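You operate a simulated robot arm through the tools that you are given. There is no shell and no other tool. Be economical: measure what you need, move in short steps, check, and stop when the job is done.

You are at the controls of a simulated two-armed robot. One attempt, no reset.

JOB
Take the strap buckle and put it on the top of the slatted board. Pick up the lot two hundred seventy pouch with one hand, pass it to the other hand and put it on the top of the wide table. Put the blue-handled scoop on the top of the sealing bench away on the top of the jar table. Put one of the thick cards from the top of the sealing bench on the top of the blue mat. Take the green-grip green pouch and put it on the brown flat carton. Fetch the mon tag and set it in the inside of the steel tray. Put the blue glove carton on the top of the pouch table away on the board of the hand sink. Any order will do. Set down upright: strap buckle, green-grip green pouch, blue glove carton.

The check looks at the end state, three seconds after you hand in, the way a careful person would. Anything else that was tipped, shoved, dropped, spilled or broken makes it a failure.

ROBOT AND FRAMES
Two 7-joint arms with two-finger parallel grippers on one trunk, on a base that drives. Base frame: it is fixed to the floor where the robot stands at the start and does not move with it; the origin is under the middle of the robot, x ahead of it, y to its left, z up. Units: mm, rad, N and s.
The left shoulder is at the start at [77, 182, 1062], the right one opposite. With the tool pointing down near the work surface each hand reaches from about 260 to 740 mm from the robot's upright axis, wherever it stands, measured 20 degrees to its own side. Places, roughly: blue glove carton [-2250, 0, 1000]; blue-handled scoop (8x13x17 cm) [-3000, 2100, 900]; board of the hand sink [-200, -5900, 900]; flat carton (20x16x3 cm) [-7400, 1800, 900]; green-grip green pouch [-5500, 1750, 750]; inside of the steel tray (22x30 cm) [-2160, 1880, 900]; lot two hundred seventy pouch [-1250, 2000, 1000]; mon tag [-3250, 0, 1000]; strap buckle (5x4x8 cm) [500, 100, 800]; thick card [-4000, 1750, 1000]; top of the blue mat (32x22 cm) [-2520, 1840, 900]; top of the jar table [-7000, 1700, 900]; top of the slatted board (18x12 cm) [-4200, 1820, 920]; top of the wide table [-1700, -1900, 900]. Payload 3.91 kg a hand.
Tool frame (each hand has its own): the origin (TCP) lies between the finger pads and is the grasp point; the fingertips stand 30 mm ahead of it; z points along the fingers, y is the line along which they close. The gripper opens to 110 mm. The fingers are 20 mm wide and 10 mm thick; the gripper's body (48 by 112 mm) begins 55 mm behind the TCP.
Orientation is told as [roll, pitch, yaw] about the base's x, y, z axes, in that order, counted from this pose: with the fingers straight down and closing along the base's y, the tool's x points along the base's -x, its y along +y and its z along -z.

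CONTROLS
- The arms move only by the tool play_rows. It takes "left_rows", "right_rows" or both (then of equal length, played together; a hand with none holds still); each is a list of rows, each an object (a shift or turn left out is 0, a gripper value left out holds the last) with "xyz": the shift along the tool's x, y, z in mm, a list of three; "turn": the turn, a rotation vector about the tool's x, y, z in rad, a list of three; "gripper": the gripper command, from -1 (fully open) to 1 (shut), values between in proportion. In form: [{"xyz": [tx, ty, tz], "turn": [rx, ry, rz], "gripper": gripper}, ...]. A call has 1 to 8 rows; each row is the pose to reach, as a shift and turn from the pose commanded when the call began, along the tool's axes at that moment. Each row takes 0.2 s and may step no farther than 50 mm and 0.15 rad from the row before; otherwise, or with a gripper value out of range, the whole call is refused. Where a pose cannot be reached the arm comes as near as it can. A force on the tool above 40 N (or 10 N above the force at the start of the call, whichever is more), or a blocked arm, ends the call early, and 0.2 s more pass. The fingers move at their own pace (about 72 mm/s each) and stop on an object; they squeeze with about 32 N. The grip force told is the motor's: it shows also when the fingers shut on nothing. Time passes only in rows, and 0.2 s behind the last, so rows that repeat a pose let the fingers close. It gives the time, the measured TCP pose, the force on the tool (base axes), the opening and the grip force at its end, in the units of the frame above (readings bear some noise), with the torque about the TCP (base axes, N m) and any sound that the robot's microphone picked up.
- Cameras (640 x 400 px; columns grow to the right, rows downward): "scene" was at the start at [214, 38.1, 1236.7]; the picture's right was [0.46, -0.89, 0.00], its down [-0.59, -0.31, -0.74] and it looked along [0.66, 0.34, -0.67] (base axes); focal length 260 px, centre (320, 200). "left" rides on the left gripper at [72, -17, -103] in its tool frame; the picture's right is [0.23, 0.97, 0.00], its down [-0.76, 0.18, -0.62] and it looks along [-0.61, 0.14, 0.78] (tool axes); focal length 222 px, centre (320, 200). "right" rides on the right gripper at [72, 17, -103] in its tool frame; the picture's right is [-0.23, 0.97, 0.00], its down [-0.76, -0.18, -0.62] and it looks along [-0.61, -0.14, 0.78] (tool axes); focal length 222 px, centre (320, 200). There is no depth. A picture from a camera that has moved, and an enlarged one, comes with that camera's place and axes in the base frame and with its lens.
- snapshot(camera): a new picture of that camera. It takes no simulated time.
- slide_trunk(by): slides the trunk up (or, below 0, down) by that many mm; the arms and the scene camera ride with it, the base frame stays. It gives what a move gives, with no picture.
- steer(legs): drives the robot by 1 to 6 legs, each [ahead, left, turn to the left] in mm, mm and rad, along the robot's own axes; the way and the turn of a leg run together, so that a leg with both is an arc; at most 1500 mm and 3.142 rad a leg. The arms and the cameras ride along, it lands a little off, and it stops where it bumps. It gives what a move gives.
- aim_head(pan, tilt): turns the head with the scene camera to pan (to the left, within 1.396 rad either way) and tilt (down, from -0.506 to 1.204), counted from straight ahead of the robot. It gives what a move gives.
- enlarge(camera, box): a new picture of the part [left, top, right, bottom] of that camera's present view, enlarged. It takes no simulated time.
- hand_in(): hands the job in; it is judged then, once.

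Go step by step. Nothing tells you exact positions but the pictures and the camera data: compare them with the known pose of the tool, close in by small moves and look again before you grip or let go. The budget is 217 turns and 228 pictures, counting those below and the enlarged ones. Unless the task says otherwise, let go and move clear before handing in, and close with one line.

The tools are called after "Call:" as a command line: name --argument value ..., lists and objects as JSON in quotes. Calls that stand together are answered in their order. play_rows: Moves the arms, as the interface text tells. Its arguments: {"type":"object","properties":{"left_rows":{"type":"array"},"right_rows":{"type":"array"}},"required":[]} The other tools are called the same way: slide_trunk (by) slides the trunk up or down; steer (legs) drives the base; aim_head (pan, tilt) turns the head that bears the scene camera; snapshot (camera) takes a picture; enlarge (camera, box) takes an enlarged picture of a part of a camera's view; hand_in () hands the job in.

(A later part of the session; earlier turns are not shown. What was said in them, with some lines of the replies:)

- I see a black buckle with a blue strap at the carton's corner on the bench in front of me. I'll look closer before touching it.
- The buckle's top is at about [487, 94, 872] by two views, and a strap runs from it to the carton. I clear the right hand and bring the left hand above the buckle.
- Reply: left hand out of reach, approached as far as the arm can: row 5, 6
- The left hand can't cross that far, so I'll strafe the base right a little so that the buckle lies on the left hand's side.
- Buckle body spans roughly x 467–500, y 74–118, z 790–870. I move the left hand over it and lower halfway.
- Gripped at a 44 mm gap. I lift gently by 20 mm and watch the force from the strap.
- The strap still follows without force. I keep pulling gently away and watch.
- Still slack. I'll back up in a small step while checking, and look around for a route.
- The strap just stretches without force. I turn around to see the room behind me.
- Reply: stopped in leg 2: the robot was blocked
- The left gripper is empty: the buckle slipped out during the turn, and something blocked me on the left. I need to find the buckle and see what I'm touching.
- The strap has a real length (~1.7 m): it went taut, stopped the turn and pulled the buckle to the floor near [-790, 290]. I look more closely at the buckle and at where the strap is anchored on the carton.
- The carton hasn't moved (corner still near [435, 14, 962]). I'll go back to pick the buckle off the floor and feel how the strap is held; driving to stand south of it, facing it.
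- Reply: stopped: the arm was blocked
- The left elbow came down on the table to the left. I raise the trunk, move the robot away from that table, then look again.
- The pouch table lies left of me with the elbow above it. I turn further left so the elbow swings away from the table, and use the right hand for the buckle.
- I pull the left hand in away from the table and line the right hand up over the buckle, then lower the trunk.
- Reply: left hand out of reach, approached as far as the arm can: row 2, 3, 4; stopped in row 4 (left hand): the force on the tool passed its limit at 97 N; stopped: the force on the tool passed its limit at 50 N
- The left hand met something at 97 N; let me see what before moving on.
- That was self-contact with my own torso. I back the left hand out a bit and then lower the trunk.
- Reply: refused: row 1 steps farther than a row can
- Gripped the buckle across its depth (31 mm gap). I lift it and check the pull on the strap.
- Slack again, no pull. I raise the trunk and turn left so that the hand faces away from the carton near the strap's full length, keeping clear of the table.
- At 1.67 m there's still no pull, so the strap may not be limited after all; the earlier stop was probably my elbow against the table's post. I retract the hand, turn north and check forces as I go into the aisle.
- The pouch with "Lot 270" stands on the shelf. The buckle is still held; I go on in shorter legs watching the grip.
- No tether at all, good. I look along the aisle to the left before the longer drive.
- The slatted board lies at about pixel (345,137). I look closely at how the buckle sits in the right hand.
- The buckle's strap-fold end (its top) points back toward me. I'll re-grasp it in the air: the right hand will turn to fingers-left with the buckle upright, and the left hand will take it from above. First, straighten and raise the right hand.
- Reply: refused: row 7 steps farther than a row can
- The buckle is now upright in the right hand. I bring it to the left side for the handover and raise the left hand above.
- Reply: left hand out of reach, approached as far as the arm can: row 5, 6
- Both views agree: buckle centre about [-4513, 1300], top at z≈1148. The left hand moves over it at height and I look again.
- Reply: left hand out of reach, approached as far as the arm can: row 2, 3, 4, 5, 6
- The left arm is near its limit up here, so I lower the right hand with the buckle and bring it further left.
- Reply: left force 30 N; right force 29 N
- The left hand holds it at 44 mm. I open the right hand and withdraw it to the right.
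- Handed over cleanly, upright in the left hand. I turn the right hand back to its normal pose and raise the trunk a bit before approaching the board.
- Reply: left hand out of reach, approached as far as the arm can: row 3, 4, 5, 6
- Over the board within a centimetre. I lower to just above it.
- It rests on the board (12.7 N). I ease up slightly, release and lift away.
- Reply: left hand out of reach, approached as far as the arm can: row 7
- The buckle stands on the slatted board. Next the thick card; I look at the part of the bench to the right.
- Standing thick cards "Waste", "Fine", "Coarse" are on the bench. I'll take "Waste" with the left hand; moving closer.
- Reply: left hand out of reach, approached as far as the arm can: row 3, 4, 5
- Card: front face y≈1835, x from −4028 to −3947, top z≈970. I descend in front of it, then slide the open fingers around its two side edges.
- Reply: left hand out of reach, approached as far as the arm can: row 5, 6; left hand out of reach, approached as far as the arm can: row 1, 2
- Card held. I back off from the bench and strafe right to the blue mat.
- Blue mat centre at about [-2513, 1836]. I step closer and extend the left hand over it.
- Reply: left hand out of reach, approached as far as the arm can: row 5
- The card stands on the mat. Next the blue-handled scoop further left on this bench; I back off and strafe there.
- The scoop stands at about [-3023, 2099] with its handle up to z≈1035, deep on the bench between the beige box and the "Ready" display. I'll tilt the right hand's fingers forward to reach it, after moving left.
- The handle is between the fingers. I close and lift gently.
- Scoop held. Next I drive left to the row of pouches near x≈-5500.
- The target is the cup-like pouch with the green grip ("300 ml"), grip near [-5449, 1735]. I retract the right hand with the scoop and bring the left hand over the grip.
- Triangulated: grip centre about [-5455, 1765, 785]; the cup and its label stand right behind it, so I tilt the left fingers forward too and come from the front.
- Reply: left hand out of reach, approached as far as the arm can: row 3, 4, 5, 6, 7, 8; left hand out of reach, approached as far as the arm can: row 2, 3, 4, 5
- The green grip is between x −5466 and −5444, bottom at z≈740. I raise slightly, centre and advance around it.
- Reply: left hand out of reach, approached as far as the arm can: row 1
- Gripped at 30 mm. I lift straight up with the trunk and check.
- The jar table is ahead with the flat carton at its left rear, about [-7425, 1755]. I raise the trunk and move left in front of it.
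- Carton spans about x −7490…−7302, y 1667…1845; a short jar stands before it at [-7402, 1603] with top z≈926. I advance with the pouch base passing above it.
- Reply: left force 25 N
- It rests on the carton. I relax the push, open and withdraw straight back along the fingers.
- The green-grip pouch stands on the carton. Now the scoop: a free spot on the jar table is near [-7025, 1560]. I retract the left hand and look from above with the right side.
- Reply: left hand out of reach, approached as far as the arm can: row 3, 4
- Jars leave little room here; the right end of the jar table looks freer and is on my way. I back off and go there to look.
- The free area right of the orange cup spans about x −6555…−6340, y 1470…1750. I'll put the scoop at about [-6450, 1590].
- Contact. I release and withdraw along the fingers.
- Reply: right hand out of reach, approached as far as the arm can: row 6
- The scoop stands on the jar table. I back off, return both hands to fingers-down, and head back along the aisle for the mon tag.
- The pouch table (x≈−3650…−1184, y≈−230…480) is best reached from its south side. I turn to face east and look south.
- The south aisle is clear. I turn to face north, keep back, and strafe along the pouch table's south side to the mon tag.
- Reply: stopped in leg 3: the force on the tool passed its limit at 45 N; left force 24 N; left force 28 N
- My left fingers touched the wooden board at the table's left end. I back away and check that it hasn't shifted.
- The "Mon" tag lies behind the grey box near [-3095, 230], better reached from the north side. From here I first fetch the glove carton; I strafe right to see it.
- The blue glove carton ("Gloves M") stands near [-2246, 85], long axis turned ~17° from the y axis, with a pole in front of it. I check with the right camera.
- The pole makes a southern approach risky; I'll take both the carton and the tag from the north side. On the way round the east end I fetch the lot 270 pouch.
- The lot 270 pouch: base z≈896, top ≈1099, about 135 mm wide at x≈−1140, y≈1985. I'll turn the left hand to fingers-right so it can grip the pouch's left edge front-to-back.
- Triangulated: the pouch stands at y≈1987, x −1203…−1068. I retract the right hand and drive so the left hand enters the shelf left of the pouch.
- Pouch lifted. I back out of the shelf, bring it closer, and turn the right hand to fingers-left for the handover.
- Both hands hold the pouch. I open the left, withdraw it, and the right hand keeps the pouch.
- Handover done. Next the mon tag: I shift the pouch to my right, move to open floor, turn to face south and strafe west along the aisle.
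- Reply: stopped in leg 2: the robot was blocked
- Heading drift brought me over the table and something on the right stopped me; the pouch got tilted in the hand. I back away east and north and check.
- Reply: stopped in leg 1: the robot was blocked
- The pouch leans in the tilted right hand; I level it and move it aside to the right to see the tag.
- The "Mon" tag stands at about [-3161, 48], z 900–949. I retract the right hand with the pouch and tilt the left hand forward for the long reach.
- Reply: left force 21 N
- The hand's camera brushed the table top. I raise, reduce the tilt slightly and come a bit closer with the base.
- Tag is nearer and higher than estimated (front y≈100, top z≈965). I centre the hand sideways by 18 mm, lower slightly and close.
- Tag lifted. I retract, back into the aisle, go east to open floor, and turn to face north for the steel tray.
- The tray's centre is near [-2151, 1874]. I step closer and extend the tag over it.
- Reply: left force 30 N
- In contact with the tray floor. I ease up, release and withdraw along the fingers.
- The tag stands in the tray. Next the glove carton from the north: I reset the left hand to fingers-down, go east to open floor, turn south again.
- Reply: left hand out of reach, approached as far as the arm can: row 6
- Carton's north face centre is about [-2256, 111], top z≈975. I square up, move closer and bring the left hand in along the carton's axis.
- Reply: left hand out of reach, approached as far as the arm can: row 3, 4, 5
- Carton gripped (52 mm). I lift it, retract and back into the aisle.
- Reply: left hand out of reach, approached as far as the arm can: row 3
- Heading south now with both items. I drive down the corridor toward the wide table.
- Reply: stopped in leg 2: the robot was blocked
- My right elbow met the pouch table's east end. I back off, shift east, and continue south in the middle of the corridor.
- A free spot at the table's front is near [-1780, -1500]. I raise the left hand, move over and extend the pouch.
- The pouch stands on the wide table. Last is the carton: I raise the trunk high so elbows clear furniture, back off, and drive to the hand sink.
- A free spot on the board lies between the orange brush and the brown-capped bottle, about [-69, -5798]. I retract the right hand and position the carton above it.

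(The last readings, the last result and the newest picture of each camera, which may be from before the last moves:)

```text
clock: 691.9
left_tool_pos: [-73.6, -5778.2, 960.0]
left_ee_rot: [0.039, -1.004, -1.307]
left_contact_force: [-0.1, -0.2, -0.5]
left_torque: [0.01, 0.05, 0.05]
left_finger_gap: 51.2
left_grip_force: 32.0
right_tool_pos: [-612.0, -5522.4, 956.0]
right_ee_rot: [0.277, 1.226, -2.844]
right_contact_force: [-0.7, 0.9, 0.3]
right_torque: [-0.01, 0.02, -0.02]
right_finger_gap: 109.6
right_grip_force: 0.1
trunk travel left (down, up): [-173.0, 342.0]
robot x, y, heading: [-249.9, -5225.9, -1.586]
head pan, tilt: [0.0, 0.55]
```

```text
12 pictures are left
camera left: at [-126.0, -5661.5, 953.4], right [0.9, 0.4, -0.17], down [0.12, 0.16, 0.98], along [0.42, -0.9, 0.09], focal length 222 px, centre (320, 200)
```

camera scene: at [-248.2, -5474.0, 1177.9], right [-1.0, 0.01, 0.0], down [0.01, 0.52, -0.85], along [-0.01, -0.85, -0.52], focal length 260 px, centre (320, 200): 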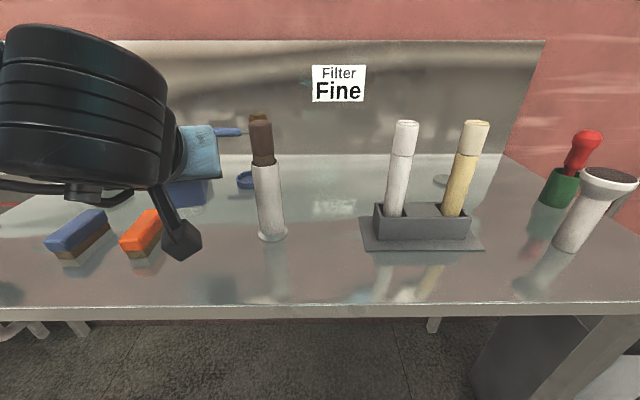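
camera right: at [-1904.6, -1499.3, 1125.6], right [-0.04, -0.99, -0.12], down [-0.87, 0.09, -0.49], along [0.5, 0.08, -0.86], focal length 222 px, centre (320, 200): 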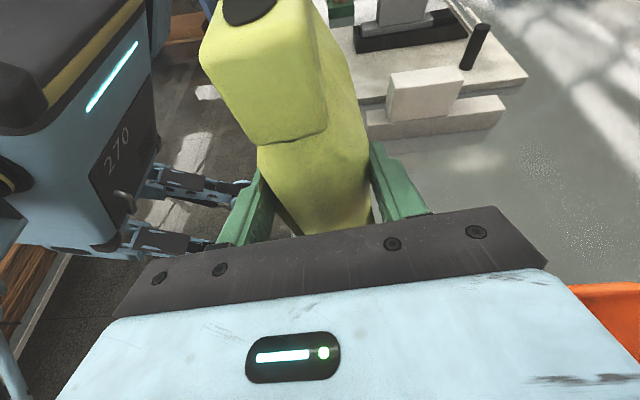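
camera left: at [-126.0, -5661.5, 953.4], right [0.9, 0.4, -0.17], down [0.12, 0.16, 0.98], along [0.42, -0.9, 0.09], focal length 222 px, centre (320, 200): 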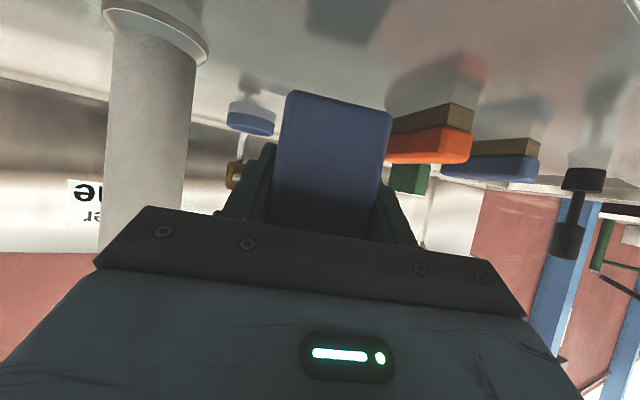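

Call:
slide_trunk --by -9

Call:
play_rows --left_rows '[{"xyz": [2.5, 0, 1.6]}, {"xyz": [4.2, 0, 2.7]}, {"xyz": [4.2, 0, 2.7]}]'

Call:
play_rows --left_rows '[{"xyz": [2.5, 0, 1.6]}, {"xyz": [4.2, 0, 2.7]}, {"xyz": [4.2, 0, 2.7]}]'

```text
clock: 692.5
left_tool_pos: [-72.7, -5776.8, 951.0]
left_ee_rot: [0.04, -1.005, -1.308]
left_contact_force: [-0.3, 0.4, -0.3]
left_torque: [0.05, 0.02, 0.01]
left_finger_gap: 51.5
left_grip_force: 32.2
right_tool_pos: [-612.8, -5523.5, 947.3]
right_ee_rot: [0.274, 1.227, -2.844]
right_contact_force: [-0.2, 0.5, 0.8]
right_torque: [-0.03, 0.0, -0.02]
right_finger_gap: 109.9
right_grip_force: 0.1
trunk travel left (down, up): [-164.0, 351.0]
robot x, y, heading: [-244.5, -5228.1, -1.582]
head pan, tilt: [0.0, 0.55]
```

```text
clock: 693.3
left_tool_pos: [-73.4, -5777.9, 944.3]
left_ee_rot: [0.044, -1.002, -1.31]
left_contact_force: [-0.5, -0.5, -1.1]
left_torque: [0.03, 0.02, 0.0]
left_finger_gap: 51.7
left_grip_force: 31.8
right_tool_pos: [-612.1, -5523.6, 946.7]
right_ee_rot: [0.274, 1.228, -2.845]
right_contact_force: [-0.1, 0.6, 0.2]
right_torque: [-0.03, 0.0, -0.01]
right_finger_gap: 109.8
right_grip_force: 0.1
trunk travel left (down, up): [-164.0, 351.0]
robot x, y, heading: [-245.0, -5218.5, -1.584]
head pan, tilt: [0.0, 0.55]
```

```text
clock: 694.1
left_tool_pos: [-72.8, -5778.7, 939.3]
left_ee_rot: [0.041, -1.004, -1.309]
left_contact_force: [0.0, -0.4, -1.0]
left_torque: [0.05, 0.03, 0.01]
left_finger_gap: 51.6
left_grip_force: 31.9
right_tool_pos: [-612.1, -5524.2, 947.3]
right_ee_rot: [0.274, 1.227, -2.844]
right_contact_force: [-1.0, -0.9, 0.5]
right_torque: [-0.03, 0.0, -0.04]
right_finger_gap: 110.0
right_grip_force: 0.1
trunk travel left (down, up): [-164.0, 351.0]
robot x, y, heading: [-244.1, -5225.3, -1.586]
head pan, tilt: [0.0, 0.55]
```

Call:
play_rows --left_rows '[{"xyz": [2.1, 0, 1.3]}, {"xyz": [3.4, 0, 2.1]}, {"xyz": [3.4, 0, 2.1]}]'

Call:
snapshot --camera "left"

```text
clock: 694.9
left_tool_pos: [-74.5, -5775.9, 934.7]
left_ee_rot: [0.042, -1.002, -1.309]
left_contact_force: [0.3, -0.4, -0.9]
left_torque: [0.03, 0.01, -0.01]
left_finger_gap: 51.5
left_grip_force: 31.8
right_tool_pos: [-611.9, -5522.6, 947.5]
right_ee_rot: [0.274, 1.226, -2.844]
right_contact_force: [0.6, -1.1, 0.5]
right_torque: [0.01, -0.01, -0.04]
right_finger_gap: 110.1
right_grip_force: 0.1
trunk travel left (down, up): [-164.0, 351.0]
robot x, y, heading: [-244.8, -5225.6, -1.583]
head pan, tilt: [0.0, 0.55]
```

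```text
11 pictures are left
camera left: at [-126.5, -5661.2, 929.5], right [0.9, 0.4, -0.17], down [0.12, 0.16, 0.98], along [0.42, -0.9, 0.09], focal length 222 px, centre (320, 200)
```

left: 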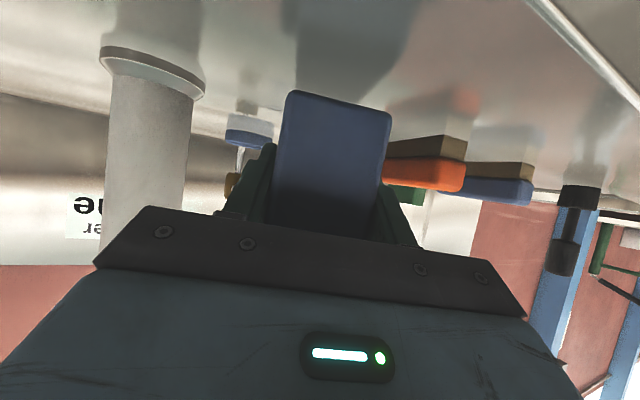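

Call:
play_rows --left_rows '[{"xyz": [2.1, 0, 1.3]}, {"xyz": [3.4, 0, 2.1]}, {"xyz": [3.4, 0, 2.1]}]'

Call:
play_rows --left_rows '[{"xyz": [2.1, 0, 1.3]}, {"xyz": [3.4, 0, 2.1]}, {"xyz": [3.4, 0, 2.1]}]'

```text
clock: 695.7
left_tool_pos: [-72.2, -5776.3, 932.3]
left_ee_rot: [0.043, -1.002, -1.31]
left_contact_force: [0.1, 0.3, -1.9]
left_torque: [-0.01, 0.01, 0.01]
left_finger_gap: 51.7
left_grip_force: 32.4
right_tool_pos: [-613.0, -5523.5, 946.9]
right_ee_rot: [0.273, 1.227, -2.846]
right_contact_force: [0.8, 0.1, 0.6]
right_torque: [-0.01, -0.04, 0.02]
right_finger_gap: 110.1
right_grip_force: 0.0
trunk travel left (down, up): [-164.0, 351.0]
robot x, y, heading: [-249.0, -5221.1, -1.586]
head pan, tilt: [0.0, 0.55]
```

```text
clock: 696.5
left_tool_pos: [-73.6, -5777.6, 929.0]
left_ee_rot: [0.04, -1.002, -1.308]
left_contact_force: [0.0, 0.9, -1.4]
left_torque: [0.03, 0.01, 0.0]
left_finger_gap: 51.5
left_grip_force: 31.9
right_tool_pos: [-611.4, -5524.0, 947.0]
right_ee_rot: [0.274, 1.228, -2.845]
right_contact_force: [-0.1, 0.6, -0.3]
right_torque: [-0.03, 0.03, -0.02]
right_finger_gap: 109.9
right_grip_force: 0.0
trunk travel left (down, up): [-164.0, 351.0]
robot x, y, heading: [-246.1, -5223.9, -1.58]
head pan, tilt: [0.0, 0.55]
```

Call:
play_rows --left_rows '[{"xyz": [2.5, 0, 1.6]}, {"xyz": [4.2, 0, 2.7]}, {"xyz": [4.2, 0, 2.7]}]'

Call:
enlarge --camera "scene" --box '[80, 100, 320, 300]'

Call:
snapshot --camera "left"

```text
clock: 697.3
left_tool_pos: [-73.2, -5777.2, 923.7]
left_ee_rot: [0.039, -1.005, -1.306]
left_contact_force: [0.2, -0.4, 3.6]
left_torque: [-0.32, -0.02, 0.02]
left_finger_gap: 51.6
left_grip_force: 31.5
right_tool_pos: [-611.3, -5523.0, 947.8]
right_ee_rot: [0.276, 1.227, -2.845]
right_contact_force: [-0.4, 0.8, -0.6]
right_torque: [0.01, 0.0, -0.01]
right_finger_gap: 110.3
right_grip_force: 0.0
trunk travel left (down, up): [-164.0, 351.0]
robot x, y, heading: [-245.9, -5222.5, -1.582]
head pan, tilt: [0.0, 0.55]
```

```text
2.00 times, centred on (200, 200) of scene
camera zoom: at [-248.7, -5505.7, 1080.8], right [-1.0, 0.01, 0.0], down [0.01, 0.52, -0.85], along [-0.01, -0.85, -0.52], focal length 519 px, centre (560, 200)
```

zoom: 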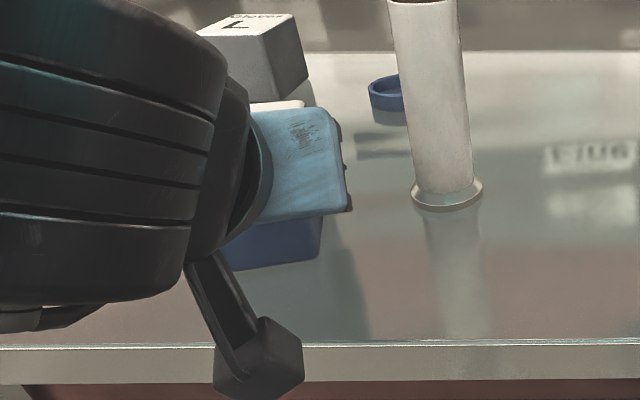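

```text
9 pictures are left
camera left: at [-126.1, -5662.1, 917.7], right [0.9, 0.4, -0.17], down [0.12, 0.16, 0.98], along [0.42, -0.9, 0.1], focal length 222 px, centre (320, 200)
```

left: 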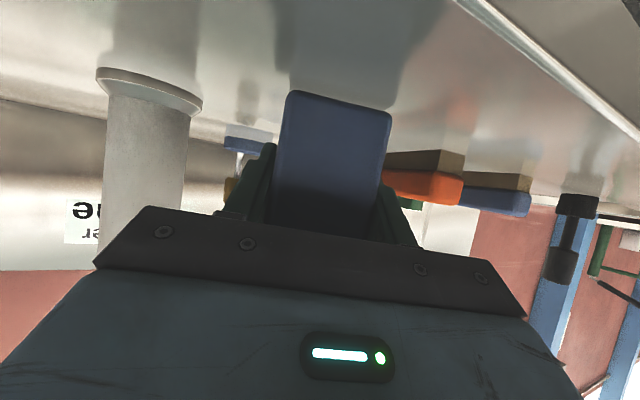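

Contact. I release and withdraw along the fingers, then raise.

Call:
play_rows --left_rows '[{"xyz": [1, 0, 0.6], "gripper": 0.2}, {"gripper": -0.3}, {"gripper": -0.3}, {"xyz": [0, 0, -40]}, {"xyz": [0, 0, -80]}, {"xyz": [-10, 0, -125]}, {"xyz": [-30, 0, -165]}]'

Call:
snapshot --camera "left"

Call:
snapshot --camera "scene"

```text
clock: 698.9
left_tool_pos: [-88.2, -5668.2, 1033.3]
left_ee_rot: [0.04, -0.968, -1.272]
left_contact_force: [-0.3, 0.7, 1.0]
left_torque: [0.01, 0.02, 0.03]
left_finger_gap: 71.4
left_grip_force: 0.1
left hand out of reach, approached as far as the arm can: row 6, 7
right_tool_pos: [-612.2, -5521.4, 947.0]
right_ee_rot: [0.278, 1.226, -2.842]
right_contact_force: [0.2, -0.1, 0.0]
right_torque: [-0.02, 0.0, 0.0]
right_finger_gap: 110.2
right_grip_force: 0.0
trunk travel left (down, up): [-164.0, 351.0]
robot x, y, heading: [-243.7, -5226.5, -1.588]
head pan, tilt: [0.0, 0.55]
```

```text
8 pictures are left
camera left: at [-145.4, -5554.1, 1031.2], right [0.88, 0.44, -0.17], down [0.12, 0.13, 0.98], along [0.45, -0.89, 0.06], focal length 222 px, centre (320, 200)
```

left: 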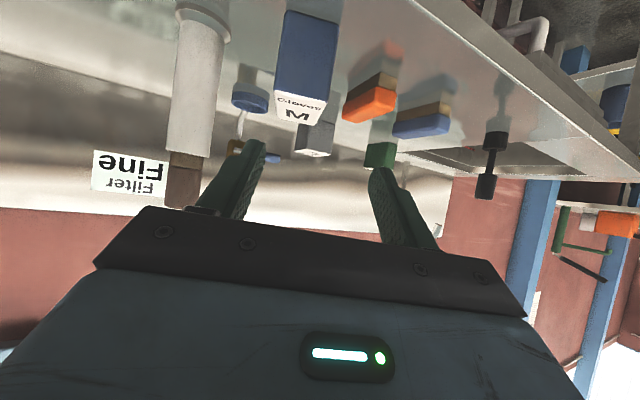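

```text
7 pictures are left
camera scene: at [-235.7, -5503.2, 1134.8], right [-0.99, -0.14, 0.0], down [0.01, -0.04, -1.0], along [0.14, -0.99, 0.04], focal length 260 px, centre (320, 200)
```

scene: 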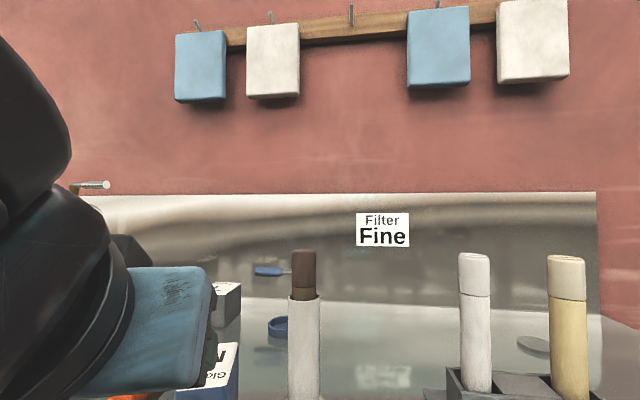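

The glove carton stands upright on the sink board and both hands are empty. I back clear and hand in.

Call:
steer --legs '[[-250, 0, 0]]'

Call:
hand_in

```text
clock: 700.7
left_tool_pos: [-86.4, -5417.6, 1032.5]
left_ee_rot: [0.044, -0.973, -1.279]
left_contact_force: [0.5, -0.6, -0.1]
left_torque: [-0.01, -0.02, 0.02]
left_finger_gap: 71.5
left_grip_force: 0.1
right_tool_pos: [-608.6, -5273.8, 947.8]
right_ee_rot: [0.276, 1.228, -2.844]
right_contact_force: [-1.1, -0.8, 0.3]
right_torque: [-0.01, -0.03, -0.02]
right_finger_gap: 110.1
right_grip_force: 0.0
trunk travel left (down, up): [-164.0, 351.0]
robot x, y, heading: [-246.8, -4974.9, -1.581]
head pan, tilt: [0.0, 0.55]
```

```text
The job is handed in.
```

All seven items were placed and handed in, with the buckle, green-grip pouch and glove carton upright; on the way I dropped the buckle once on the floor (then recovered it), and bumped the wooden board and the pouch table without seeing anything displaced, though I did not check every spot.
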